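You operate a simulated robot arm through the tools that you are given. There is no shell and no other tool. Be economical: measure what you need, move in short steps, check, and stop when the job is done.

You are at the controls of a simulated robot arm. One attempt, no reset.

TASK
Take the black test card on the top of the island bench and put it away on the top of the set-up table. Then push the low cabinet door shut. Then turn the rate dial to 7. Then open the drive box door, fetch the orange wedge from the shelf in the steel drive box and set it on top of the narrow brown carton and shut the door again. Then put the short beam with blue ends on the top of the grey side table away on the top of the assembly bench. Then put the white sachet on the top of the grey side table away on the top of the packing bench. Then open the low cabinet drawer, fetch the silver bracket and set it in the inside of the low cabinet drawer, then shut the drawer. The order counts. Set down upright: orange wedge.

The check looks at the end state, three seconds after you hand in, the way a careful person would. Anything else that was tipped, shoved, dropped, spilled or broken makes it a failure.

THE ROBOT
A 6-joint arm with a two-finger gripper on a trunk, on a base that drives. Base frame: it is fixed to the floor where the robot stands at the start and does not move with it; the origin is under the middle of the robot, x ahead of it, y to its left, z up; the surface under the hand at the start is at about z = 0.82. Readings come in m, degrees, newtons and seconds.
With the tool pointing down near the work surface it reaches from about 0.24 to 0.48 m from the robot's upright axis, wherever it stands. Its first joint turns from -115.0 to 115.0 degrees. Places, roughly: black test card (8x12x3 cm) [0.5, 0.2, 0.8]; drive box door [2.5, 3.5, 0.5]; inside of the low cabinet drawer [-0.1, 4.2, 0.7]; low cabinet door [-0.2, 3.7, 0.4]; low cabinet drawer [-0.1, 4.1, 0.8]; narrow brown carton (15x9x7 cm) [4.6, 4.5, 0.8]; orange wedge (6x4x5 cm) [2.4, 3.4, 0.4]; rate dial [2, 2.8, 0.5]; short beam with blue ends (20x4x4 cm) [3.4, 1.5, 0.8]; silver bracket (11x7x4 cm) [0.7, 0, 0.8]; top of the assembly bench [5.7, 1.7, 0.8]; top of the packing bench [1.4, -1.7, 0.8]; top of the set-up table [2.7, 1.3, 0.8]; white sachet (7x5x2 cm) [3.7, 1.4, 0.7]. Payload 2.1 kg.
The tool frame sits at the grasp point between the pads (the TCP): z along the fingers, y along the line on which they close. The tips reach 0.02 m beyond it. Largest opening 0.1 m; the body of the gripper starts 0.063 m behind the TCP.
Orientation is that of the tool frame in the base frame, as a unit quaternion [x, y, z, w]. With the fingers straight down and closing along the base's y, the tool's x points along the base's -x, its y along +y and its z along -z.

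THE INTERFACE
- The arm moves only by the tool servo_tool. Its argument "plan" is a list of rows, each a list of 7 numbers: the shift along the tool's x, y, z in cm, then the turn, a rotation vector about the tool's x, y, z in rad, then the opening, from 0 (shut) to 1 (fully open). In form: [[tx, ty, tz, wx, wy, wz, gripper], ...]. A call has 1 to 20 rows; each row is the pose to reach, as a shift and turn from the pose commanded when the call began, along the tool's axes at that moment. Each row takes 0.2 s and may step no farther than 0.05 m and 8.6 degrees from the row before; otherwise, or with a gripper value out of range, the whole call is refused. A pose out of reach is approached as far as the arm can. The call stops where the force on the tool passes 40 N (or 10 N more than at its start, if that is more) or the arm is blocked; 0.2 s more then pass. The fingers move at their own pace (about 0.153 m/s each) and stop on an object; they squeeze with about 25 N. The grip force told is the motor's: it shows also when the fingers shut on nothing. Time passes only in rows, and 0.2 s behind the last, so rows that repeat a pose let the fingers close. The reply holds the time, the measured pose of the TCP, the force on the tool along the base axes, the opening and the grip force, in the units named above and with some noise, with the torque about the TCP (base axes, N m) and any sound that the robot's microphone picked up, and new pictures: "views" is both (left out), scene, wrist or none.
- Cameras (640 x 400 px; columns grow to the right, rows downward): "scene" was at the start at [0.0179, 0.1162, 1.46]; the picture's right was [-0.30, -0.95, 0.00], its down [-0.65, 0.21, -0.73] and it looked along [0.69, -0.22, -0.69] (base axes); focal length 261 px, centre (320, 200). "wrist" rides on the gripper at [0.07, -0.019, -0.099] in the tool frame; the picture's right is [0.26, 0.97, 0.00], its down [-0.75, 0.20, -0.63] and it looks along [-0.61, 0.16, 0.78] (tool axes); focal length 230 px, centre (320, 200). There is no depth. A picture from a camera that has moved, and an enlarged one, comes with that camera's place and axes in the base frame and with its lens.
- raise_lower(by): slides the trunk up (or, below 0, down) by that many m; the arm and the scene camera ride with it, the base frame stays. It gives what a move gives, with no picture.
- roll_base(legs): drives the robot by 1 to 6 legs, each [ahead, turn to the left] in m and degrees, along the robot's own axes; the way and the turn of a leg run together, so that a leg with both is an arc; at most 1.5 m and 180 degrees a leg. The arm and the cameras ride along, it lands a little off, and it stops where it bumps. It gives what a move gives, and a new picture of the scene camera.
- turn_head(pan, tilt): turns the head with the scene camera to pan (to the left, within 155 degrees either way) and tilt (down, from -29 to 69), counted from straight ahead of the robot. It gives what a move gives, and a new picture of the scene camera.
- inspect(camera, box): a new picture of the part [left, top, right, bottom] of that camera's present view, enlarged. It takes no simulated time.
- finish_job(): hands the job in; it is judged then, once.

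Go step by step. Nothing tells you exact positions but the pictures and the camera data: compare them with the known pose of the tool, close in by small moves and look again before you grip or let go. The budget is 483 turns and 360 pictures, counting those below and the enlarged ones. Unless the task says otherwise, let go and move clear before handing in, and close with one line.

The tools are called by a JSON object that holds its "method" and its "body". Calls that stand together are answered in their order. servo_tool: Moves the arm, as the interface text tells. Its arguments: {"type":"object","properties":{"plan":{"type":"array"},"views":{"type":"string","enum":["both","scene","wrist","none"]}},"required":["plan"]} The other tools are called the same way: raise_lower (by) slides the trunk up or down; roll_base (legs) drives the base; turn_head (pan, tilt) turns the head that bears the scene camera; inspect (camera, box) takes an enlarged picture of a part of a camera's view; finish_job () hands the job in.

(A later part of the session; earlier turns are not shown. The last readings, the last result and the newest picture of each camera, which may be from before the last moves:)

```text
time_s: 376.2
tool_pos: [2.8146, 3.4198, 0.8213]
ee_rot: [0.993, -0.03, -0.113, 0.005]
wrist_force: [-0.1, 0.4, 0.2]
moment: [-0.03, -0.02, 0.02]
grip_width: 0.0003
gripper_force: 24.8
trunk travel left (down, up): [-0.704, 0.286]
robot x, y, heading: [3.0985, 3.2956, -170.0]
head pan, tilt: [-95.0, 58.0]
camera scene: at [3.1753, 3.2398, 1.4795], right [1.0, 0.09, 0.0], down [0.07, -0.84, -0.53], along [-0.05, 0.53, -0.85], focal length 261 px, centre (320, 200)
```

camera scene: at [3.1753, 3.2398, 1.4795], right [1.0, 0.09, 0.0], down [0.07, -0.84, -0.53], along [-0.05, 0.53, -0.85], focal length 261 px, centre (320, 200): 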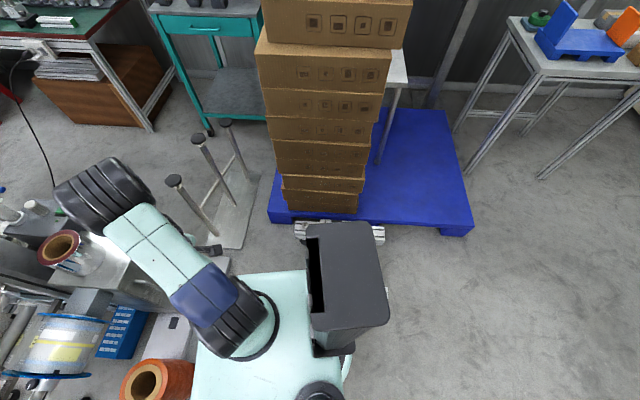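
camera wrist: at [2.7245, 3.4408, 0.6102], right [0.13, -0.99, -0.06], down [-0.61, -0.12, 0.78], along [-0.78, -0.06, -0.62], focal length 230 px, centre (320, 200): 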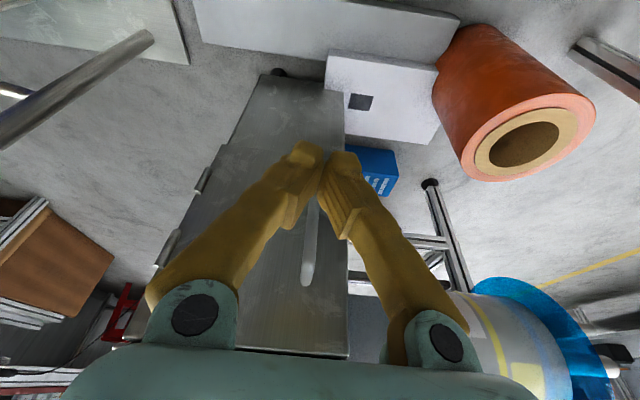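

{"method": "roll_base", "body": {"legs": [[0.1, 0], [0, -17], [-0.85, 0]]}}

{"method": "turn_head", "body": {"pan": -30, "tilt": 50}}

```text
time_s: 382.4
tool_pos: [3.5985, 3.3773, 0.8208]
ee_rot: [0.976, -0.186, -0.112, -0.014]
wrist_force: [0.1, -0.4, 0.6]
moment: [0.01, -0.04, 0.0]
grip_width: 0.0
gripper_force: 25.6
trunk travel left (down, up): [-0.704, 0.286]
robot x, y, heading: [3.8276, 3.1717, 172.0]
head pan, tilt: [-95.0, 58.0]
camera scene: at [3.8856, 3.0934, 1.4795], right [0.97, -0.22, 0.0], down [-0.19, -0.83, -0.53], along [0.12, 0.52, -0.85], focal length 261 px, centre (320, 200)
```

scene: 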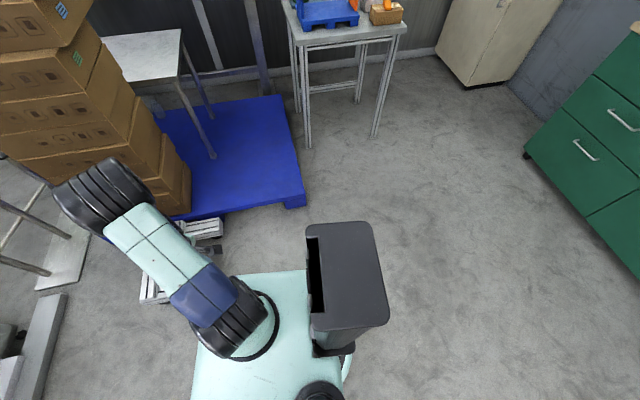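

```text
time_s: 383.8
tool_pos: [3.5979, 3.3766, 0.82]
ee_rot: [0.976, -0.185, -0.113, -0.014]
wrist_force: [0.3, 0.1, -1.3]
moment: [0.05, 0.03, 0.01]
grip_width: 0.0
gripper_force: 25.0
trunk travel left (down, up): [-0.704, 0.286]
robot x, y, heading: [3.8296, 3.1719, 172.0]
head pan, tilt: [-30.0, 50.0]
camera scene: at [3.8095, 3.0737, 1.4897], right [0.61, 0.79, 0.0], down [0.6, -0.47, -0.64], along [-0.51, 0.4, -0.77], focal length 261 px, centre (320, 200)
```

scene: 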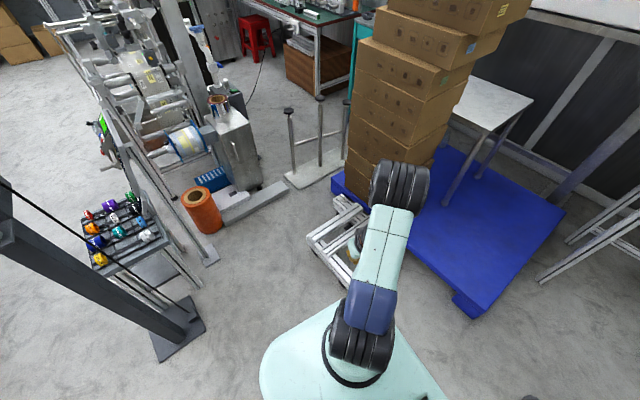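

The cart hasn't moved. Now to the grey side table: drive to about [3.55, 2.05] facing −y.

{"method": "roll_base", "body": {"legs": [[0, 84.5], [1.1, 0], [0, 13.5]]}}

{"method": "turn_head", "body": {"pan": 0, "tilt": 45}}

```text
time_s: 393.9
tool_pos: [3.4004, 1.8282, 0.8212]
ee_rot: [0.778, 0.618, -0.084, 0.077]
wrist_force: [0.4, 0.2, 0.1]
moment: [0.04, -0.02, 0.0]
grip_width: 0.0002
gripper_force: 25.0
trunk travel left (down, up): [-0.704, 0.286]
robot x, y, heading: [3.565, 2.0847, -89.6]
head pan, tilt: [-30.0, 50.0]
camera scene: at [3.6688, 2.0836, 1.4897], right [-0.87, 0.49, 0.0], down [0.38, 0.67, -0.64], along [-0.32, -0.56, -0.77], focal length 261 px, centre (320, 200)
```

scene: 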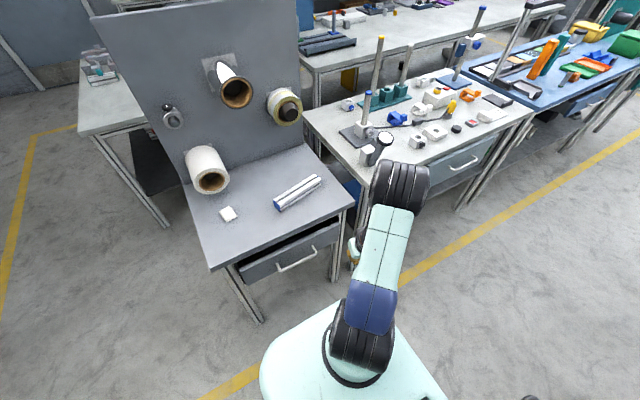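

```text
time_s: 394.8
tool_pos: [3.3992, 1.8286, 0.8207]
ee_rot: [0.778, 0.618, -0.084, 0.075]
wrist_force: [0.7, -0.3, -0.1]
moment: [0.0, 0.0, 0.01]
grip_width: 0.0
gripper_force: 25.5
trunk travel left (down, up): [-0.704, 0.286]
robot x, y, heading: [3.5632, 2.0908, -89.4]
head pan, tilt: [0.0, 45.0]
camera scene: at [3.7072, 2.0693, 1.4966], right [-1.0, -0.01, 0.0], down [-0.01, 0.71, -0.71], along [0.01, -0.71, -0.71], focal length 261 px, centre (320, 200)
```

scene: 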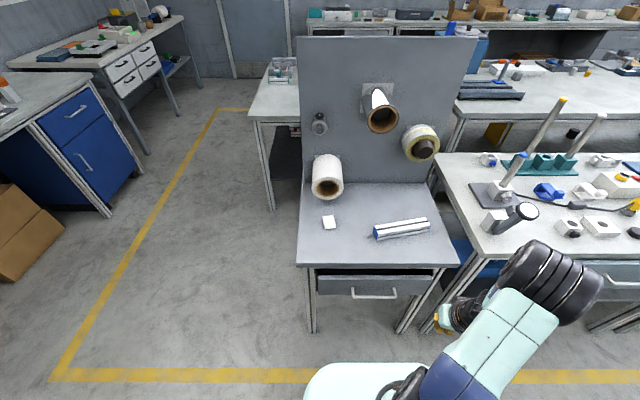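

The beam lies at about [3.416, 1.472] (axis ~12.6° off x), the sachet at about [3.68, 1.43]; table z≈0.735. I move in 20 cm and straighten the hand to vertical.

{"method": "servo_tool", "body": {"plan": [[0, 0, 0, 0, 0.11, 0, 0.3], [0, 0, 0, 0.01, 0.223, 0, 0.6], [0, 0, -2, 0.01, 0.223, 0, 0.8]], "views": "none"}}

{"method": "roll_base", "body": {"legs": [[0.2, 0]]}}

{"method": "servo_tool", "body": {"plan": [[0, 0, 0, 0, 0, 0.14, 0.8], [0, 0, 0, 0, 0, 0.28, 0.8], [0, 0, 0, 0, 0, 0.42, 0.8], [0, 0, 0, 0, 0, 0.56, 0.8], [0, 0, 0, 0, 0, 0.7, 0.8], [0, 0, 0, 0, 0, 0.84, 0.8], [0, 0, 0, 0, 0, 0.98, 0.8], [0, 0, 0, 0, 0, 1.12, 0.8]], "views": "wrist"}}

```text
time_s: 395.6
tool_pos: [3.4061, 1.8312, 0.8144]
ee_rot: [0.78, 0.623, -0.047, 0.039]
wrist_force: [-0.4, -0.1, 0.2]
moment: [0.0, 0.0, 0.02]
grip_width: 0.0799
gripper_force: 0.1
out of reach, approached as far as the arm can: row 1, 2, 3
trunk travel left (down, up): [-0.704, 0.286]
robot x, y, heading: [3.5664, 2.0872, -89.3]
head pan, tilt: [0.0, 45.0]
```

```text
time_s: 397.2
tool_pos: [3.412, 1.6293, 0.8143]
ee_rot: [0.778, 0.625, -0.047, 0.041]
wrist_force: [-0.1, -0.4, -0.6]
moment: [-0.01, -0.01, 0.03]
grip_width: 0.08
gripper_force: 0.1
trunk travel left (down, up): [-0.704, 0.286]
robot x, y, heading: [3.5713, 1.8884, -89.0]
head pan, tilt: [0.0, 45.0]
camera scene: at [3.7105, 1.8696, 1.4966], right [-1.0, -0.02, 0.0], down [-0.01, 0.71, -0.71], along [0.01, -0.71, -0.71], focal length 261 px, centre (320, 200)
```

scene: 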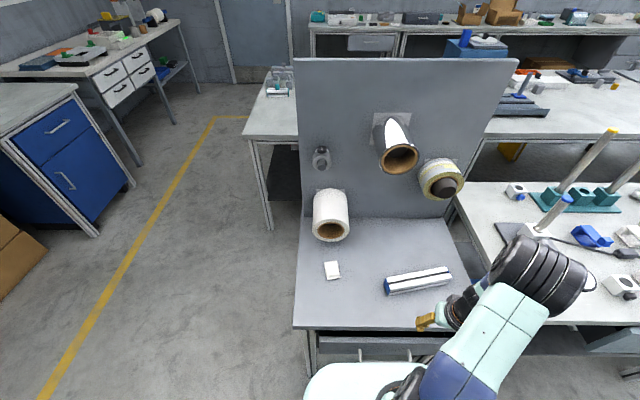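

```text
time_s: 399.0
tool_pos: [3.4131, 1.6316, 0.8109]
ee_rot: [0.991, 0.116, -0.019, 0.062]
wrist_force: [-0.5, -0.3, -0.2]
moment: [0.0, 0.0, 0.01]
grip_width: 0.0804
gripper_force: 0.2
out of reach, approached as far as the arm can: row 8
trunk travel left (down, up): [-0.704, 0.286]
robot x, y, heading: [3.5716, 1.8874, -88.8]
head pan, tilt: [0.0, 45.0]
camera wrist: at [3.4801, 1.68, 0.9032], right [0.47, -0.87, 0.1], down [-0.67, -0.28, 0.69], along [-0.57, -0.39, -0.72], focal length 230 px, centre (320, 200)
```

wrist: 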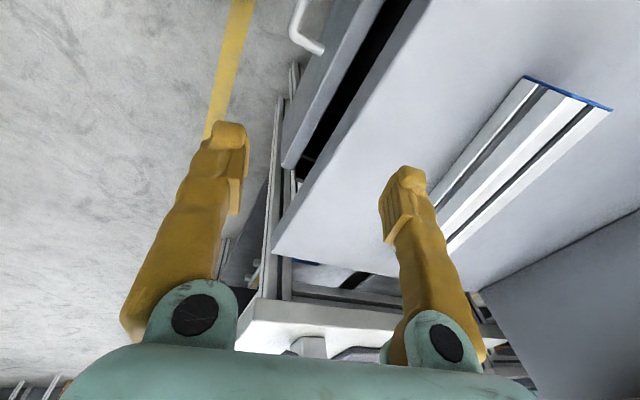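

{"method": "servo_tool", "body": {"plan": [[-0.5, 1, -3.5, 0.03, 0.01, 0, 0.8], [-1, 4.5, -3.5, 0.06, 0.025, 0, 0.8], [-2, 8.5, -3, 0.09, 0.04, 0, 0.8], [-3, 12.5, -2.5, 0.118, 0.052, 0, 0.8], [-4.2, 16.3, -1.9, 0.118, 0.052, 0, 0.8]], "views": "both"}}

```text
time_s: 400.2
tool_pos: [3.4033, 1.6359, 0.8142]
ee_rot: [0.99, 0.119, -0.028, 0.065]
wrist_force: [0.2, 0.4, -0.4]
moment: [-0.02, -0.01, 0.01]
grip_width: 0.0799
gripper_force: 0.0
out of reach, approached as far as the arm can: row 1, 2, 3, 4, 5
trunk travel left (down, up): [-0.704, 0.286]
robot x, y, heading: [3.5747, 1.8896, -89.2]
head pan, tilt: [0.0, 45.0]
camera scene: at [3.7106, 1.8693, 1.4966], right [-1.0, -0.02, 0.0], down [-0.01, 0.71, -0.71], along [0.01, -0.71, -0.71], focal length 261 px, centre (320, 200)
camera wrist: at [3.4711, 1.6844, 0.9059], right [0.48, -0.87, 0.1], down [-0.65, -0.28, 0.7], along [-0.58, -0.4, -0.71], focal length 230 px, centre (320, 200)
```

scene: 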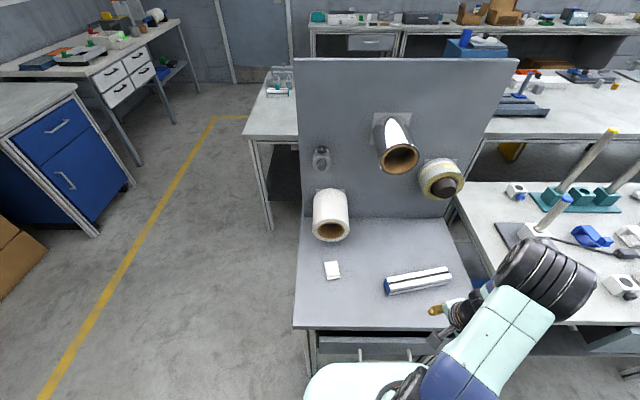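
wrist: 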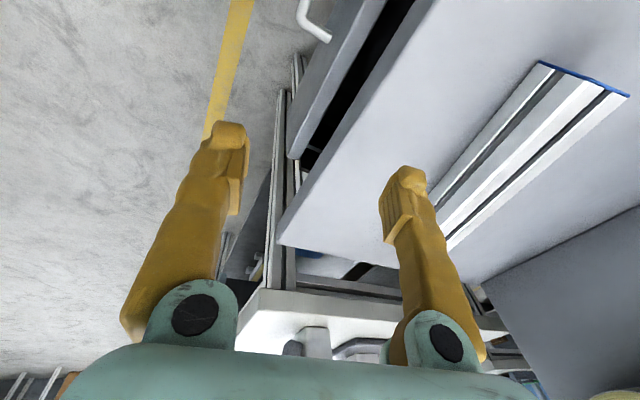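

The arm's wrist is stuck near a joint limit in this posture. I'll back away and unwind it through the horizontal pose, retracing the earlier path.

{"method": "roll_base", "body": {"legs": [[-0.35, 0]]}}

{"method": "servo_tool", "body": {"plan": [[0, 0, -2, 0, 0, -0.14, 0.5], [0, 0, -5, 0, 0, -0.28, 0.2], [0, 0, -8, 0, 0, -0.42, 0], [0, 0, -11, 0, 0, -0.56, 0], [0, 0, -14, 0, 0, -0.7, 0], [0, 0, -17, 0, 0, -0.84, 0], [0, 0, -20, 0, 0, -0.98, 0], [0, 0, -22, 0, 0, -1.12, 0], [0, 0, -22, 0, 0, -1.25, 0]], "views": "scene"}}

```text
time_s: 402.5
tool_pos: [3.3961, 1.9824, 0.8147]
ee_rot: [0.99, 0.12, -0.028, 0.065]
wrist_force: [0.1, 0.9, -0.6]
moment: [-0.01, -0.03, -0.02]
grip_width: 0.0799
gripper_force: 0.0
trunk travel left (down, up): [-0.704, 0.286]
robot x, y, heading: [3.5663, 2.2322, -88.8]
head pan, tilt: [0.0, 45.0]
camera scene: at [3.7038, 2.2165, 1.4966], right [-1.0, -0.02, 0.0], down [-0.01, 0.71, -0.71], along [0.01, -0.71, -0.71], focal length 261 px, centre (320, 200)
```

scene: 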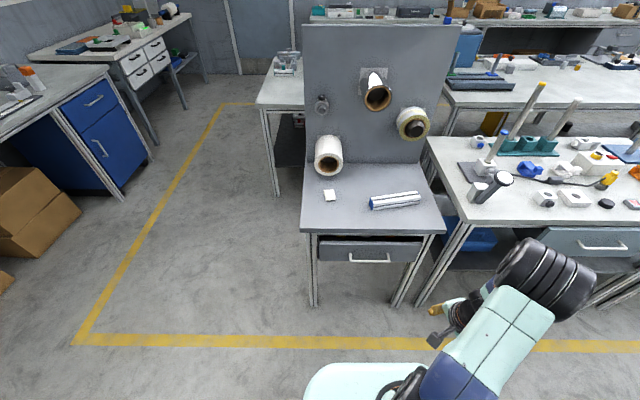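

```text
time_s: 404.5
tool_pos: [3.396, 2.0323, 0.9907]
ee_rot: [0.727, 0.675, -0.087, 0.088]
wrist_force: [-0.1, 0.0, 0.4]
moment: [-0.02, 0.03, 0.02]
grip_width: 0.0
gripper_force: 25.1
out of reach, approached as far as the arm can: row 1, 2, 3, 4, 5, 6, 7, 8, 9
trunk travel left (down, up): [-0.704, 0.286]
robot x, y, heading: [3.5638, 2.2334, -88.9]
head pan, tilt: [0.0, 45.0]
camera scene: at [3.7043, 2.2162, 1.4966], right [-1.0, -0.02, 0.0], down [-0.01, 0.71, -0.71], along [0.01, -0.71, -0.71], focal length 261 px, centre (320, 200)
```

scene: 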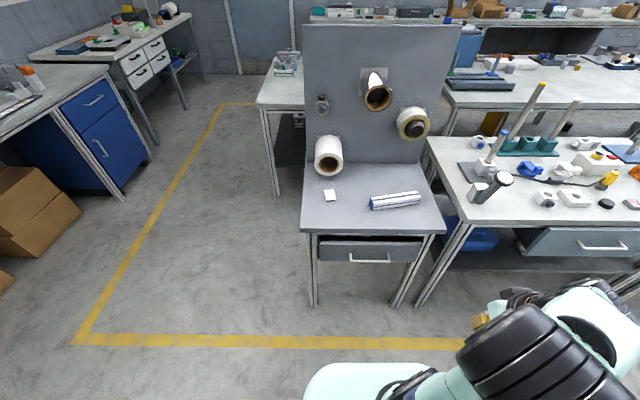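

{"method": "servo_tool", "body": {"plan": [[-3, 1.75, -0.75, 0, -0.12, 0, 0], [-6, 3.5, -1.5, 0, -0.24, 0, 0], [-9, 5.25, -2.2, 0, -0.36, 0, 0], [-12, 7, -3, 0, -0.48, 0, 0], [-15, 8.7, -3.7, 0, -0.6, 0, 0], [-18, 10.5, -4.5, 0, -0.72, 0, 0], [-21, 12.2, -5.2, 0, -0.84, 0, 0], [-24, 14, -6, 0, -0.96, 0, 0], [-27, 15.7, -6.7, 0, -1.08, 0, 0], [-30, 17.5, -7.5, 0, -1.2, 0, 0], [-32.6, 19.1, -8.1, 0, -1.32, 0, 0]], "views": "none"}}

```text
time_s: 406.9
tool_pos: [3.5614, 1.7245, 1.1491]
ee_rot: [0.523, 0.478, -0.515, 0.483]
wrist_force: [-0.1, 1.1, -0.5]
moment: [-0.01, -0.01, -0.03]
grip_width: 0.0002
gripper_force: 25.2
out of reach, approached as far as the arm can: row 5
trunk travel left (down, up): [-0.704, 0.286]
robot x, y, heading: [3.5641, 2.236, -88.9]
head pan, tilt: [0.0, 45.0]
```

{"method": "servo_tool", "body": {"plan": [[2.0, 0, -0.1, 0, 0.143, 0, 0], [4.0, 0, -0.4, 0, 0.286, 0, 0], [5.8, 0, -0.8, 0, 0.429, 0, 0], [7.6, 0, -1.4, 0, 0.571, 0, 0], [9.2, 0, -2.2, 0, 0.714, 0, 0], [10.6, 0, -3.1, 0, 0.857, 0, 0], [11.8, 0, -4.1, 0, 1.0, 0, 0], [12.7, 0, -5.3, 0, 1.143, 0, 0], [13.4, 0, -6.5, 0, 1.286, 0, 0], [13.9, 0, -7.7, 0, 1.428, 0, 0], [14, 0, -9, 0, 1.571, 0, 0], [14, 0, -9, 0, 1.571, 0, 0]], "views": "scene"}}

```text
time_s: 409.5
tool_pos: [3.5497, 1.7977, 0.9849]
ee_rot: [0.715, 0.684, -0.142, -0.024]
wrist_force: [-0.5, 0.9, -0.2]
moment: [-0.04, -0.01, -0.01]
grip_width: 0.0
gripper_force: 25.1
out of reach, approached as far as the arm can: row 4, 5, 6, 7, 8, 9, 10, 11, 12
trunk travel left (down, up): [-0.704, 0.286]
robot x, y, heading: [3.564, 2.2285, -88.8]
head pan, tilt: [0.0, 45.0]
camera scene: at [3.7053, 2.2172, 1.4965], right [-1.0, -0.02, 0.0], down [-0.02, 0.71, -0.71], along [0.01, -0.71, -0.71], focal length 261 px, centre (320, 200)
```

scene: 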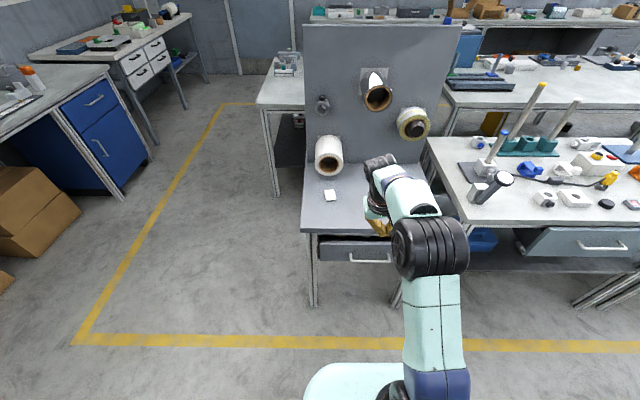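

{"method": "servo_tool", "body": {"plan": [[1, 0, -1, -0.1, 0.07, 0, 0], [2, 0, -2, -0.2, 0.15, 0, 0], [3, 0, -3, -0.229, 0.17, 0, 0], [3, 0, -3, -0.229, 0.17, 0, 0]], "views": "none"}}

```text
time_s: 410.5
tool_pos: [3.5548, 1.8127, 0.9772]
ee_rot: [0.717, 0.684, -0.133, -0.026]
wrist_force: [-1.0, -0.1, 0.6]
moment: [-0.01, -0.04, -0.01]
grip_width: 0.0
gripper_force: 24.9
out of reach, approached as far as the arm can: row 1, 2, 3, 4
trunk travel left (down, up): [-0.704, 0.286]
robot x, y, heading: [3.5662, 2.2377, -89.0]
head pan, tilt: [0.0, 45.0]
```

The wrist pitch seems to be in a flipped branch. I'll try to swing it through a sideways-pointing pose: first point the tool to the right.

{"method": "servo_tool", "body": {"plan": [[0, 0, -1, 0.133, 0, 0, 0], [0, 0, -2, 0.266, 0, 0, 0], [0, 0, -3, 0.4, 0, 0, 0], [0, 0, -4, 0.533, 0, 0, 0], [0, 0, -5, 0.666, 0, 0, 0], [0, 0, -5, 0.8, 0, 0, 0], [0, 0, -5, 0.933, 0, 0, 0], [0, 0, -5, 1.066, 0, 0, 0], [0, 0, -5, 1.2, 0, 0, 0], [0, 0, -5, 1.33, 0, 0, 0]], "views": "scene"}}

```text
time_s: 412.7
tool_pos: [3.5444, 1.8278, 1.0229]
ee_rot: [0.548, 0.457, -0.527, -0.462]
wrist_force: [-0.4, 1.0, 0.0]
moment: [0.05, 0.04, 0.01]
grip_width: 0.0003
gripper_force: 24.8
out of reach, approached as far as the arm can: row 10
trunk travel left (down, up): [-0.704, 0.286]
robot x, y, heading: [3.5648, 2.2322, -88.8]
head pan, tilt: [0.0, 45.0]
camera scene: at [3.7031, 2.2165, 1.4967], right [-1.0, -0.02, 0.0], down [-0.01, 0.71, -0.71], along [0.01, -0.71, -0.71], focal length 261 px, centre (320, 200)
```

scene: 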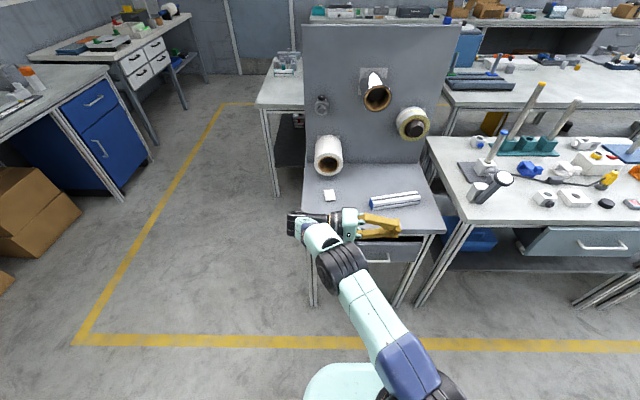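

{"method": "servo_tool", "body": {"plan": [[0, 0, 0, 0.02, 0.12, 0, 0], [0, 0, 0, 0.04, 0.25, 0, 0], [0, 0, 0, 0.06, 0.37, 0, 0], [0, 0, 0, 0.078, 0.494, 0, 0]], "views": "scene"}}

```text
time_s: 413.7
tool_pos: [3.4572, 1.9216, 0.9917]
ee_rot: [0.64, 0.317, -0.4, -0.575]
wrist_force: [0.5, 0.5, 0.0]
moment: [0.03, 0.01, 0.02]
grip_width: 0.0
gripper_force: 24.9
out of reach, approached as far as the arm can: row 1, 2, 3, 4
trunk travel left (down, up): [-0.704, 0.286]
robot x, y, heading: [3.5627, 2.2346, -88.8]
head pan, tilt: [0.0, 45.0]
camera scene: at [3.7034, 2.2166, 1.4967], right [-1.0, -0.02, 0.0], down [-0.01, 0.71, -0.71], along [0.01, -0.71, -0.71], focal length 261 px, centre (320, 200)
```

scene: 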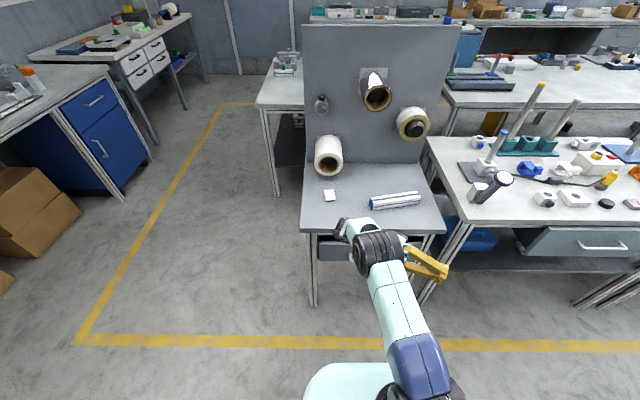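

Pointing right-back now. Next rotate the tool from there to straight down.

{"method": "servo_tool", "body": {"plan": [[-0.3, 0.4, -0.8, -0.141, 0.021, 0, 0], [-0.7, 0.9, -1.5, -0.283, 0.042, 0, 0], [-1, 1.3, -2.3, -0.424, 0.063, 0, 0], [-1.4, 1.7, -3, -0.565, 0.084, 0, 0], [-1.7, 2.2, -3.9, -0.707, 0.105, 0, 0], [-2, 2.6, -4.6, -0.848, 0.125, 0, 0], [-2.4, 3.0, -5.4, -0.99, 0.146, 0, 0], [-2.8, 3.5, -6.2, -1.131, 0.167, 0, 0], [-3.1, 4, -7, -1.272, 0.188, 0, 0], [-3.5, 4.4, -7.7, -1.414, 0.21, 0, 0], [-3.8, 4.8, -8.5, -1.555, 0.23, 0, 0], [-3.8, 4.8, -8.5, -1.555, 0.23, 0, 0]], "views": "scene"}}

```text
time_s: 416.3
tool_pos: [3.5074, 1.8778, 0.8975]
ee_rot: [0.896, 0.434, -0.088, -0.034]
wrist_force: [-0.4, 0.7, -0.5]
moment: [-0.05, 0.01, -0.01]
grip_width: 0.0
gripper_force: 25.1
out of reach, approached as far as the arm can: row 9, 10, 11, 12
trunk travel left (down, up): [-0.704, 0.286]
robot x, y, heading: [3.5678, 2.2329, -89.1]
head pan, tilt: [0.0, 45.0]
camera scene: at [3.7039, 2.2163, 1.4966], right [-1.0, -0.02, 0.0], down [-0.01, 0.71, -0.71], along [0.01, -0.71, -0.71], focal length 261 px, centre (320, 200)
```

scene: 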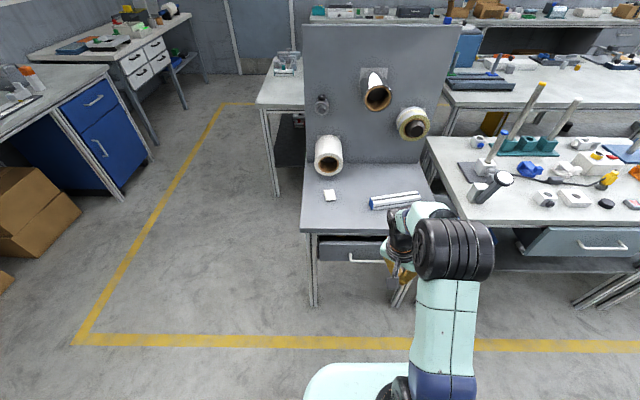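

{"method": "inspect", "body": {"camera": "scene", "box": [340, 180, 540, 400]}}

```text
1.82 times, centred on (440, 290) of scene
camera zoom: at [3.7039, 2.2163, 1.4966], right [-1.0, -0.02, 0.0], down [-0.01, 0.71, -0.71], along [0.01, -0.71, -0.71], focal length 474 px, centre (102, 36)
```

zoom: 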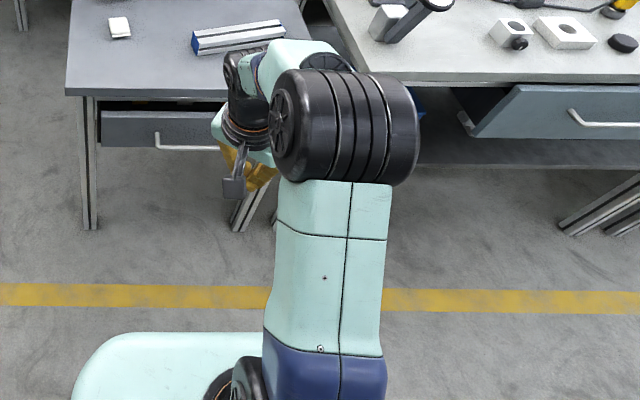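

{"method": "servo_tool", "body": {"plan": [[0, 0, -4, 0, 0, -0.1, 0], [0, 0, -8, 0, 0, -0.2, 0], [0, 0, -12, 0, 0, -0.34, 0], [0, 0, -16, 0, 0, -0.48, 0], [0, 0, -20, 0, 0, -0.6, 0], [0, 0, -21, 0, 0, -0.68, 0], [0, 0, -21, 0, 0, -0.68, 0]], "views": "scene"}}

```text
time_s: 417.9
tool_pos: [3.5534, 1.8801, 1.1043]
ee_rot: [0.697, 0.703, -0.107, -0.092]
wrist_force: [0.0, -0.2, 0.2]
moment: [0.02, 0.03, 0.0]
grip_width: 0.0002
gripper_force: 24.6
out of reach, approached as far as the arm can: row 1, 2, 3, 4, 5, 6, 7
trunk travel left (down, up): [-0.704, 0.286]
robot x, y, heading: [3.5688, 2.2351, -88.9]
head pan, tilt: [0.0, 45.0]
camera scene: at [3.7038, 2.2166, 1.4966], right [-1.0, -0.02, 0.0], down [-0.01, 0.71, -0.71], along [0.01, -0.71, -0.71], focal length 261 px, centre (320, 200)
```

scene: 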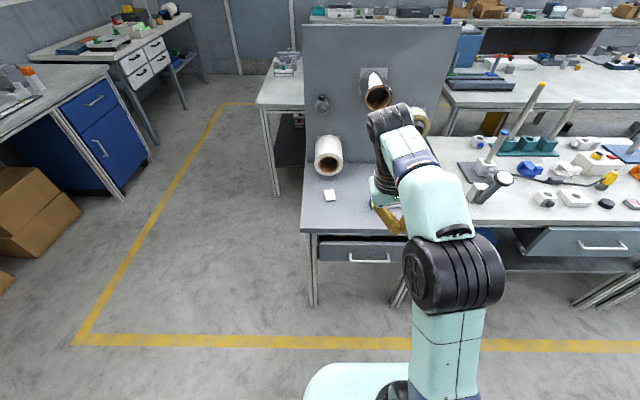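

I suspect the commanded pose had drifted beyond reach. I'll command a pose known to be reachable (like the start pose).

{"method": "servo_tool", "body": {"plan": [[3, -2.5, 2, 0, 0, 0, 0], [6, -5, 4, 0, 0, 0, 0], [9, -7, 6, 0, 0, 0, 0], [11, -9, 8, 0, 0, 0, 0], [11, -9, 8, 0, 0, 0, 0]], "views": "none"}}

```text
time_s: 419.1
tool_pos: [3.5056, 1.9843, 1.0237]
ee_rot: [0.698, 0.702, -0.109, -0.09]
wrist_force: [-0.1, -0.5, -0.2]
moment: [-0.04, 0.02, -0.03]
grip_width: 0.0
gripper_force: 24.7
out of reach, approached as far as the arm can: row 1, 2, 3, 4, 5
trunk travel left (down, up): [-0.704, 0.286]
robot x, y, heading: [3.5658, 2.2336, -88.8]
head pan, tilt: [0.0, 45.0]
```

{"method": "servo_tool", "body": {"plan": [[-3, 0, -1, -0.09, 0, 0, 0], [-6, 0, -2, -0.18, 0, 0, 0], [-9, 0, -3, -0.28, 0, 0, 0], [-9, 0, -3, -0.28, 0, 0, 0]], "views": "none"}}

```text
time_s: 420.1
tool_pos: [3.5176, 1.9118, 0.9989]
ee_rot: [0.695, 0.708, -0.108, -0.061]
wrist_force: [0.5, 0.0, 0.1]
moment: [-0.01, 0.02, -0.02]
grip_width: 0.0
gripper_force: 25.0
out of reach, approached as far as the arm can: row 1, 2, 3, 4
trunk travel left (down, up): [-0.704, 0.286]
robot x, y, heading: [3.5693, 2.2347, -88.9]
head pan, tilt: [0.0, 45.0]
```

The tool can't get truly vertical in this branch (a wrist joint limit). I'll flip the wrist deliberately: swing the tool out to the right and past horizontal upward, then roll it over forward to come down on the other branch.

{"method": "servo_tool", "body": {"plan": [[-0.5, -2.8, -0.2, 0.14, 0, -0.01, 0], [-1, -5.5, -0.8, 0.28, 0, -0.02, 0], [-1.5, -8.2, -1.7, 0.42, 0, -0.03, 0], [-2, -10.6, -3.1, 0.56, 0, -0.04, 0], [-2.5, -12.9, -4.7, 0.7, 0, -0.05, 0], [-3, -14.9, -6.7, 0.84, 0, -0.06, 0], [-3.5, -16.6, -8.9, 0.98, 0, -0.07, 0], [-4, -18, -11.3, 1.12, 0, -0.076, 0], [-4.5, -19, -13.9, 1.26, 0, -0.086, 0], [-5, -19.7, -16.6, 1.4, 0, -0.095, 0], [-5, -20, -19.4, 1.54, 0, -0.105, 0], [-5, -19.9, -22.2, 1.68, 0, -0.114, 0], [-5, -19.4, -24.9, 1.82, 0, -0.124, 0], [-5, -18.5, -27.6, 1.96, 0, -0.133, 0], [-5, -17.3, -30.1, 2.1, 0, -0.143, 0]], "views": "scene"}}

```text
time_s: 423.3
tool_pos: [3.419, 1.8791, 1.3352]
ee_rot: [-0.248, -0.299, 0.665, 0.638]
wrist_force: [0.5, -0.2, -0.4]
moment: [-0.01, -0.04, 0.03]
grip_width: 0.0
gripper_force: 25.0
trunk travel left (down, up): [-0.704, 0.286]
robot x, y, heading: [3.5646, 2.2319, -88.9]
head pan, tilt: [0.0, 45.0]
camera scene: at [3.704, 2.2166, 1.4966], right [-1.0, -0.02, 0.0], down [-0.01, 0.71, -0.71], along [0.01, -0.71, -0.71], focal length 261 px, centre (320, 200)
```

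scene: 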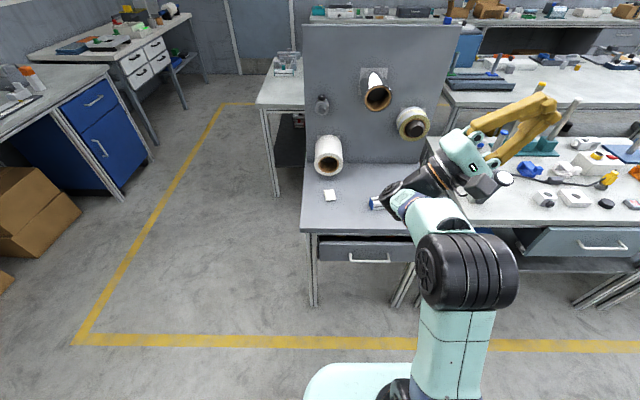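

It worked without a limit. Now roll it over forward about the lateral axis, first 90°.

{"method": "servo_tool", "body": {"plan": [[-2, 0.1, 0.06, -0.009, -0.1, -0.1017, 0], [-3.96, 0.43, -0.08, -0.018, -0.2, -0.2033, 0], [-5.87, 0.94, -0.42, -0.027, -0.3, -0.305, 0], [-7.67, 1.64, -0.95, -0.036, -0.4, -0.4067, 0], [-9.3, 2.5, -1.65, -0.045, -0.5, -0.508, 0], [-10.8, 3.5, -2.5, -0.054, -0.6, -0.61, 0], [-12.1, 4.7, -3.5, -0.063, -0.7, -0.712, 0], [-13.1, 5.9, -4.7, -0.072, -0.8, -0.813, 0], [-13.9, 7.3, -5.9, -0.081, -0.9, -0.915, 0], [-14.4, 8.7, -7.3, -0.09, -1.0, -1.017, 0], [-14.7, 10.1, -8.65, -0.099, -1.1, -1.118, 0]], "views": "none"}}

```text
time_s: 425.7
tool_pos: [3.2677, 1.842, 1.2083]
ee_rot: [-0.294, 0.675, -0.292, -0.61]
wrist_force: [0.9, 0.2, -0.6]
moment: [0.02, 0.0, -0.01]
grip_width: 0.0
gripper_force: 25.2
out of reach, approached as far as the arm can: row 3, 4, 5, 6, 7, 8, 9, 10, 11
trunk travel left (down, up): [-0.704, 0.286]
robot x, y, heading: [3.5676, 2.234, -88.6]
head pan, tilt: [0.0, 45.0]
```

{"method": "servo_tool", "body": {"plan": [[-2.1, -0.66, -0.65, -0.0117, -0.1075, -0.0931, 0], [-4.1, -1.13, -1.5, -0.0234, -0.215, -0.1862, 0], [-6.1, -1.4, -2.6, -0.035, -0.3226, -0.279, 0], [-8, -1.55, -3.9, -0.047, -0.43, -0.372, 0], [-9.7, -1.5, -5.35, -0.0586, -0.538, -0.4655, 0], [-11.3, -1.4, -7, -0.07, -0.645, -0.5585, 0], [-12.6, -1.1, -8.8, -0.082, -0.753, -0.652, 0], [-13.7, -0.7, -10.8, -0.094, -0.86, -0.745, 0], [-14.6, -0.3, -12.8, -0.1055, -0.968, -0.838, 0], [-15.2, 0.2, -15, -0.117, -1.075, -0.931, 0], [-15.5, 0.7, -17.2, -0.129, -1.183, -1.024, 0]], "views": "scene"}}

```text
time_s: 428.1
tool_pos: [3.3896, 1.9804, 1.0693]
ee_rot: [-0.64, 0.684, 0.27, -0.223]
wrist_force: [1.0, -0.3, 0.2]
moment: [-0.01, -0.01, 0.01]
grip_width: 0.0
gripper_force: 25.0
out of reach, approached as far as the arm can: row 1, 2, 3
trunk travel left (down, up): [-0.704, 0.286]
robot x, y, heading: [3.5618, 2.2314, -88.9]
head pan, tilt: [0.0, 45.0]
camera scene: at [3.7043, 2.2166, 1.4966], right [-1.0, -0.02, 0.0], down [-0.01, 0.71, -0.71], along [0.01, -0.71, -0.71], focal length 261 px, centre (320, 200)
```

scene: 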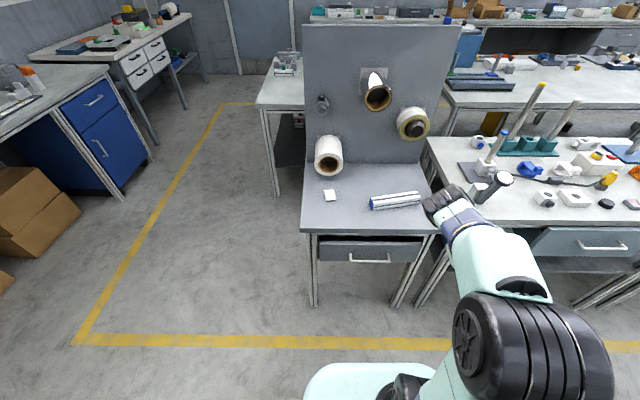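

Now on the other side; rotate from right-down to straight down.

{"method": "servo_tool", "body": {"plan": [[1.7, -1.9, -1.3, 0.12, 0.007, 0, 0], [3.4, -3.7, -2.5, 0.24, 0.015, 0, 0], [5, -5.5, -3.7, 0.36, 0.022, 0, 0], [6.7, -7.4, -5, 0.48, 0.03, 0, 0], [8.4, -9.2, -6.2, 0.6, 0.037, 0, 0], [10, -11.1, -7.5, 0.713, 0.044, 0, 0], [10, -11.1, -7.5, 0.713, 0.044, 0, 0]], "views": "scene"}}

```text
time_s: 429.7
tool_pos: [3.5848, 1.8747, 1.0446]
ee_rot: [-0.682, 0.732, 0.0, -0.002]
wrist_force: [0.1, 0.7, -1.0]
moment: [0.01, 0.0, -0.02]
grip_width: 0.0
gripper_force: 24.3
out of reach, approached as far as the arm can: row 2, 3, 4, 5, 6, 7
trunk travel left (down, up): [-0.704, 0.286]
robot x, y, heading: [3.5646, 2.2383, -89.2]
head pan, tilt: [0.0, 45.0]
camera scene: at [3.7038, 2.217, 1.4966], right [-1.0, -0.02, 0.0], down [-0.01, 0.71, -0.71], along [0.01, -0.71, -0.71], focal length 261 px, centre (320, 200)
```

scene: 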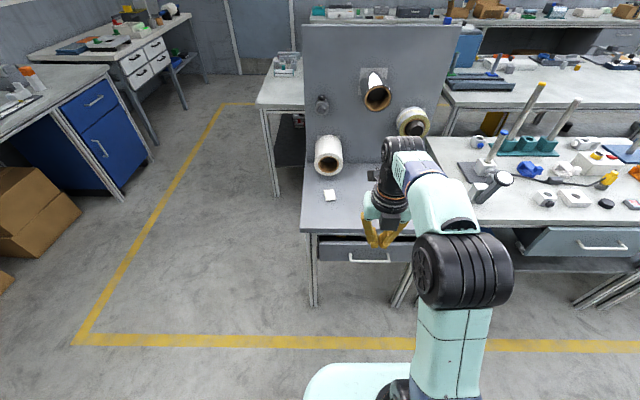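

Tool is truly vertical again, only rolled 180°. I unroll it; test the direction first.

{"method": "servo_tool", "body": {"plan": [[0, 0, 0, 0, 0, 0.14, 0], [0, 0, 0, 0, 0, 0.28, 0], [0, 0, 0, 0, 0, 0.42, 0], [0, 0, 0, 0, 0, 0.56, 0]], "views": "none"}}

```text
time_s: 430.7
tool_pos: [3.5834, 1.873, 1.0453]
ee_rot: [-0.454, 0.891, -0.002, -0.001]
wrist_force: [0.6, -0.7, -1.1]
moment: [-0.03, 0.05, 0.0]
grip_width: 0.0
gripper_force: 24.6
trunk travel left (down, up): [-0.704, 0.286]
robot x, y, heading: [3.5655, 2.2362, -88.9]
head pan, tilt: [0.0, 45.0]
```

The roll is free in this direction. I turn the fingers to straddle the beam and drive back in to the side table.

{"method": "servo_tool", "body": {"plan": [[0, 0, 0, 0, 0, 0.14, 0.4], [0, 0, 0, 0, 0, 0.28, 0.8], [0, 0, 0, 0, 0, 0.42, 0.8], [0, 0, 0, 0, 0, 0.56, 0.8], [0, 0, 0, 0, 0, 0.7, 0.8]], "views": "none"}}

{"method": "roll_base", "body": {"legs": [[0.35, 0]]}}

{"method": "servo_tool", "body": {"plan": [[4, -2, 2, 0, 0, 0, 0.8], [8, -3.5, 5, 0, 0, 0, 0.8], [12, -5, 8, 0, 0, 0, 0.8], [15.5, -6.5, 12, 0, 0, 0, 0.8]], "views": "both"}}

```text
time_s: 431.9
tool_pos: [3.5836, 1.8725, 1.0449]
ee_rot: [-0.121, 0.993, -0.001, -0.001]
wrist_force: [0.1, 0.5, 0.2]
moment: [0.0, 0.02, 0.0]
grip_width: 0.0797
gripper_force: 0.0
trunk travel left (down, up): [-0.704, 0.286]
robot x, y, heading: [3.5643, 2.2336, -88.9]
head pan, tilt: [0.0, 45.0]
```

```text
time_s: 434.2
tool_pos: [3.5877, 1.5241, 1.0445]
ee_rot: [-0.121, 0.993, -0.002, 0.0]
wrist_force: [-0.1, 0.0, 0.2]
moment: [0.01, 0.0, 0.01]
grip_width: 0.0801
gripper_force: 0.0
trunk travel left (down, up): [-0.704, 0.286]
robot x, y, heading: [3.5721, 1.8843, -89.2]
head pan, tilt: [0.0, 45.0]
camera scene: at [3.7104, 1.8672, 1.4966], right [-1.0, -0.02, 0.0], down [-0.01, 0.71, -0.71], along [0.01, -0.71, -0.71], focal length 261 px, centre (320, 200)
```

scene: 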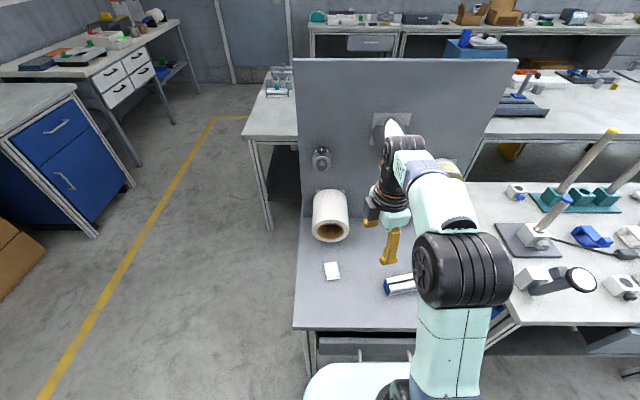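

```text
refused: row 2 steps farther than a row can; nothing moved
```

{"method": "servo_tool", "body": {"plan": [[4, -0.3, 2, 0, 0, 0, 0.8], [8, -0.6, 4, 0, 0, 0, 0.8], [12, -0.9, 6, 0, 0, 0, 0.8], [16, -1.1, 8, 0, 0, 0, 0.8], [18.6, -1.3, 10.5, 0, 0, 0, 0.8], [18.6, -1.3, 13, 0, 0, 0, 0.8]], "views": "both"}}

```text
time_s: 435.6
tool_pos: [3.4095, 1.4683, 0.914]
ee_rot: [-0.12, 0.993, -0.001, -0.001]
wrist_force: [-0.2, -0.3, -1.1]
moment: [0.02, -0.01, 0.0]
grip_width: 0.0799
gripper_force: 0.0
trunk travel left (down, up): [-0.704, 0.286]
robot x, y, heading: [3.5736, 1.8861, -89.1]
head pan, tilt: [0.0, 45.0]
camera scene: at [3.7105, 1.867, 1.4966], right [-1.0, -0.02, 0.0], down [-0.01, 0.71, -0.71], along [0.01, -0.71, -0.71], focal length 261 px, centre (320, 200)
camera wrist: at [3.3463, 1.4346, 1.0138], right [-0.48, 0.88, 0.0], down [0.68, 0.38, 0.63], along [0.55, 0.3, -0.78], focal length 230 px, centre (320, 200)
```

scene: 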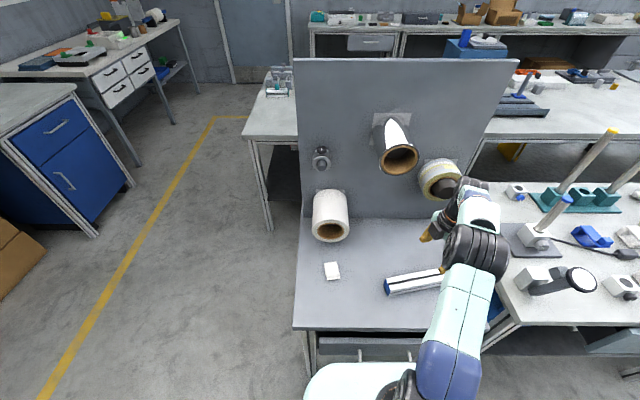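
wrist: 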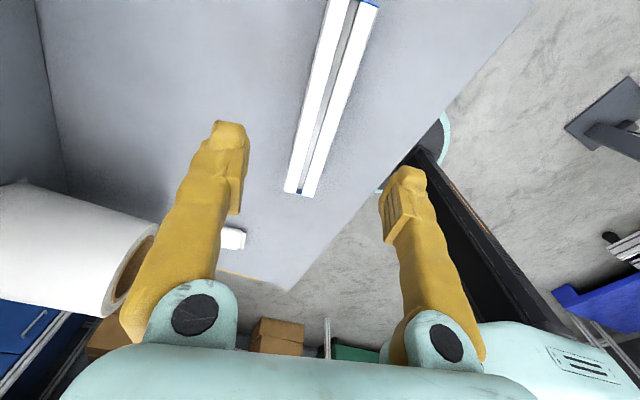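

Beam centred within 1 cm. Adjust and descend, then grip.

{"method": "servo_tool", "body": {"plan": [[-0.4, 0.4, 3, 0, 0, 0, 0.8], [-0.8, 0.8, 7, 0, 0, 0, 0.8], [-0.8, 0.8, 11, 0, 0, 0, 0.8], [-0.8, 0.8, 13, 0, 0, 0, 0.8], [-0.8, 0.8, 14.2, 0, 0, 0, 0.8], [-0.8, 0.8, 14.9, 0, 0, 0, 0.8]], "views": "wrist"}}

```text
time_s: 437.0
tool_pos: [3.4157, 1.476, 0.7657]
ee_rot: [-0.121, 0.993, -0.002, -0.002]
wrist_force: [0.1, -0.2, -0.4]
moment: [-0.05, 0.03, 0.01]
grip_width: 0.0803
gripper_force: 0.0
trunk travel left (down, up): [-0.704, 0.286]
robot x, y, heading: [3.5718, 1.8825, -89.1]
head pan, tilt: [0.0, 45.0]
camera wrist: at [3.353, 1.443, 0.8644], right [-0.48, 0.88, 0.0], down [0.68, 0.38, 0.63], along [0.55, 0.3, -0.78], focal length 230 px, centre (320, 200)
```

wrist: 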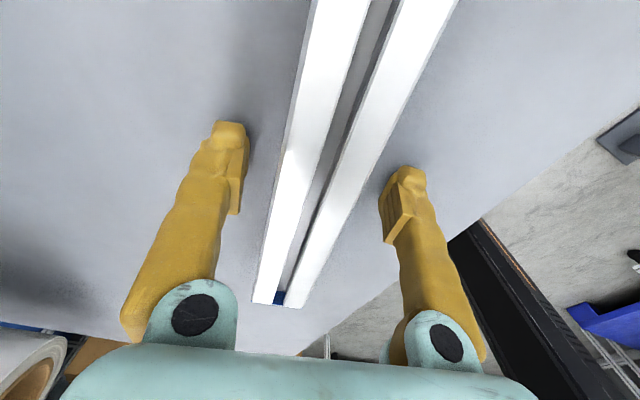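

{"method": "servo_tool", "body": {"plan": [[0, 0, 0.6, 0, 0, 0, 0.8], [0, 0, 0.6, 0, 0, 0, 0.4], [0, 0, 0.6, 0, 0, 0, 0.2], [0, 0, 0.6, 0, 0, 0, 0.2]], "views": "none"}}

{"method": "servo_tool", "body": {"plan": [[0, 0, -2, 0, 0, 0, 0.2], [0, 0, -6, 0, 0, 0, 0.2], [0, 0, -10, 0, 0, 0, 0.2], [0, 0, -14, 0, 0, 0, 0.2], [0, 0, -18, 0, 0, 0, 0.2], [0, 0, -22, 0, 0, 0, 0.2]], "views": "wrist"}}

```text
time_s: 438.0
tool_pos: [3.4151, 1.4764, 0.7601]
ee_rot: [-0.12, 0.993, -0.001, -0.001]
wrist_force: [-0.6, 0.6, 3.9]
moment: [0.01, 0.1, -0.19]
grip_width: 0.0391
gripper_force: 25.8
trunk travel left (down, up): [-0.704, 0.286]
robot x, y, heading: [3.5701, 1.8819, -88.8]
head pan, tilt: [0.0, 45.0]
```

```text
time_s: 439.4
tool_pos: [3.4152, 1.4766, 0.9818]
ee_rot: [-0.121, 0.993, -0.001, 0.0]
wrist_force: [0.9, 0.1, -2.1]
moment: [0.03, 0.02, -0.02]
grip_width: 0.0391
gripper_force: 24.7
trunk travel left (down, up): [-0.704, 0.286]
robot x, y, heading: [3.5711, 1.8841, -88.9]
head pan, tilt: [0.0, 45.0]
camera wrist: at [3.3528, 1.4432, 1.081], right [-0.48, 0.88, 0.0], down [0.68, 0.38, 0.63], along [0.55, 0.3, -0.78], focal length 230 px, centre (320, 200)
```

wrist: 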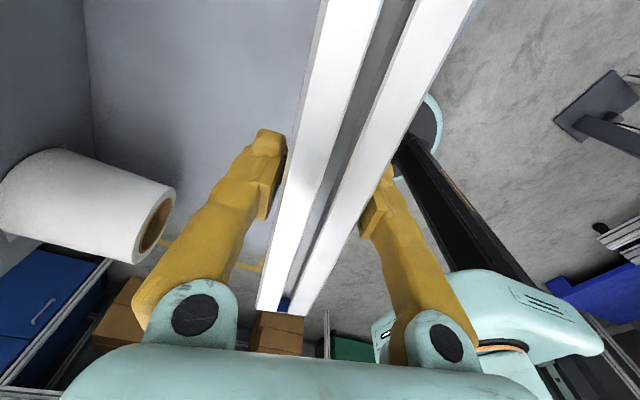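

Beam lifted. Back out and drive to the assembly bench on the east wall.

{"method": "roll_base", "body": {"legs": [[-0.4, 0], [0, 90], [1.1, 0]]}}

{"method": "turn_head", "body": {"pan": -20, "tilt": 28}}

```text
time_s: 450.9
tool_pos: [5.067, 2.1425, 0.9817]
ee_rot: [0.787, -0.617, 0.001, 0.0]
wrist_force: [0.0, 0.0, -3.1]
moment: [0.0, 0.0, 0.01]
grip_width: 0.0392
gripper_force: 24.9
trunk travel left (down, up): [-0.704, 0.286]
robot x, y, heading: [4.6596, 2.2998, 1.2]
head pan, tilt: [0.0, 45.0]
camera scene: at [4.6752, 2.4391, 1.4966], right [0.02, -1.0, 0.0], down [-0.71, -0.01, -0.71], along [0.71, 0.01, -0.71], focal length 261 px, centre (320, 200)
```

scene: 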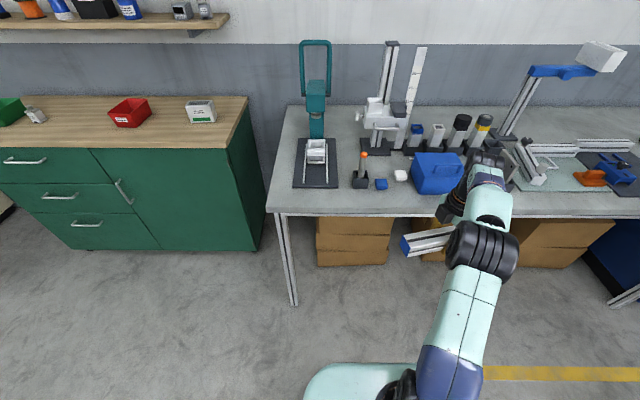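

```text
time_s: 451.7
tool_pos: [5.0657, 2.1428, 0.9795]
ee_rot: [0.788, -0.616, 0.001, 0.0]
wrist_force: [-0.2, 0.3, -3.6]
moment: [-0.02, 0.01, -0.03]
grip_width: 0.039
gripper_force: 24.5
trunk travel left (down, up): [-0.704, 0.286]
robot x, y, heading: [4.6568, 2.2939, 1.3]
head pan, tilt: [-20.0, 28.0]
camera scene: at [4.6803, 2.4082, 1.5223], right [-0.32, -0.95, 0.0], down [-0.45, 0.15, -0.88], along [0.83, -0.29, -0.47], focal length 261 px, centre (320, 200)
```

scene: 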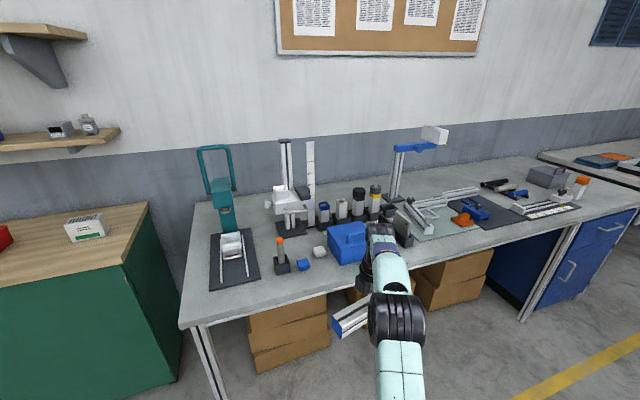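

The bench's front strip at y≈2.15–2.5 (x 5.33–5.42) is free. I drive in 31 cm and turn the beam parallel to the edge.

{"method": "roll_base", "body": {"legs": [[0.3, 0]]}}

{"method": "servo_tool", "body": {"plan": [[0, 0, 0, 0, 0, 0.08, 0.2], [0, 0, 0, 0, 0, 0.16, 0.2], [0, 0, 0, 0, 0, 0.244, 0.2]], "views": "none"}}

{"method": "turn_head", "body": {"pan": -10, "tilt": 50}}

```text
time_s: 453.7
tool_pos: [5.3543, 2.1487, 0.9827]
ee_rot: [0.788, -0.616, 0.003, -0.001]
wrist_force: [-9.3, 2.1, -1.4]
moment: [-0.11, 0.14, -0.69]
grip_width: 0.0449
gripper_force: 24.9
trunk travel left (down, up): [-0.704, 0.286]
robot x, y, heading: [4.9481, 2.3064, 1.4]
head pan, tilt: [-20.0, 28.0]
camera scene: at [4.9674, 2.4142, 1.5224], right [-0.32, -0.95, 0.0], down [-0.44, 0.15, -0.88], along [0.84, -0.29, -0.47], focal length 261 px, centre (320, 200)
```

scene: 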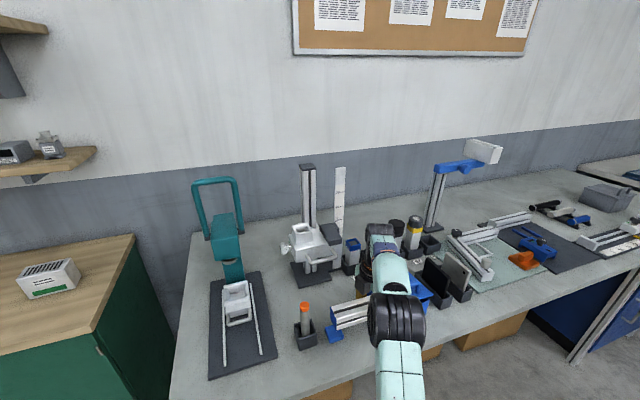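

```text
time_s: 454.5
tool_pos: [5.3572, 2.1486, 0.9798]
ee_rot: [-0.707, 0.707, -0.001, 0.001]
wrist_force: [-1.5, 0.4, -3.6]
moment: [0.03, 0.02, -0.07]
grip_width: 0.0397
gripper_force: 25.5
trunk travel left (down, up): [-0.704, 0.286]
robot x, y, heading: [4.9481, 2.3049, 1.0]
head pan, tilt: [-20.0, 28.0]
```

```text
time_s: 455.4
tool_pos: [5.3567, 2.147, 0.982]
ee_rot: [0.708, -0.707, 0.001, -0.001]
wrist_force: [-2.4, 0.5, -3.5]
moment: [-0.01, 0.06, -0.24]
grip_width: 0.0397
gripper_force: 24.7
trunk travel left (down, up): [-0.704, 0.286]
robot x, y, heading: [4.9464, 2.3062, 0.9]
head pan, tilt: [-10.0, 50.0]
camera scene: at [4.9599, 2.4309, 1.4898], right [-0.16, -0.99, 0.0], down [-0.76, 0.12, -0.64], along [0.64, -0.1, -0.77], focal length 261 px, centre (320, 200)
```

scene: 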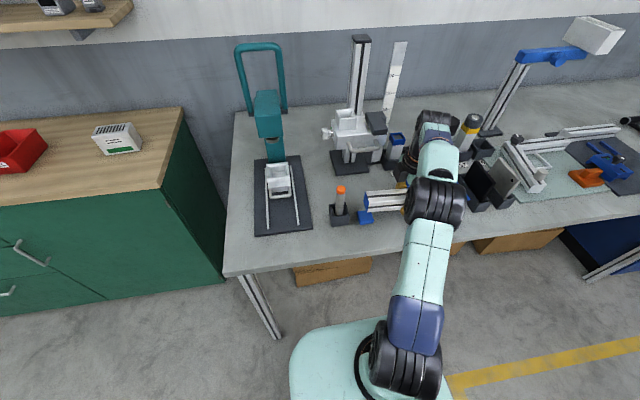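

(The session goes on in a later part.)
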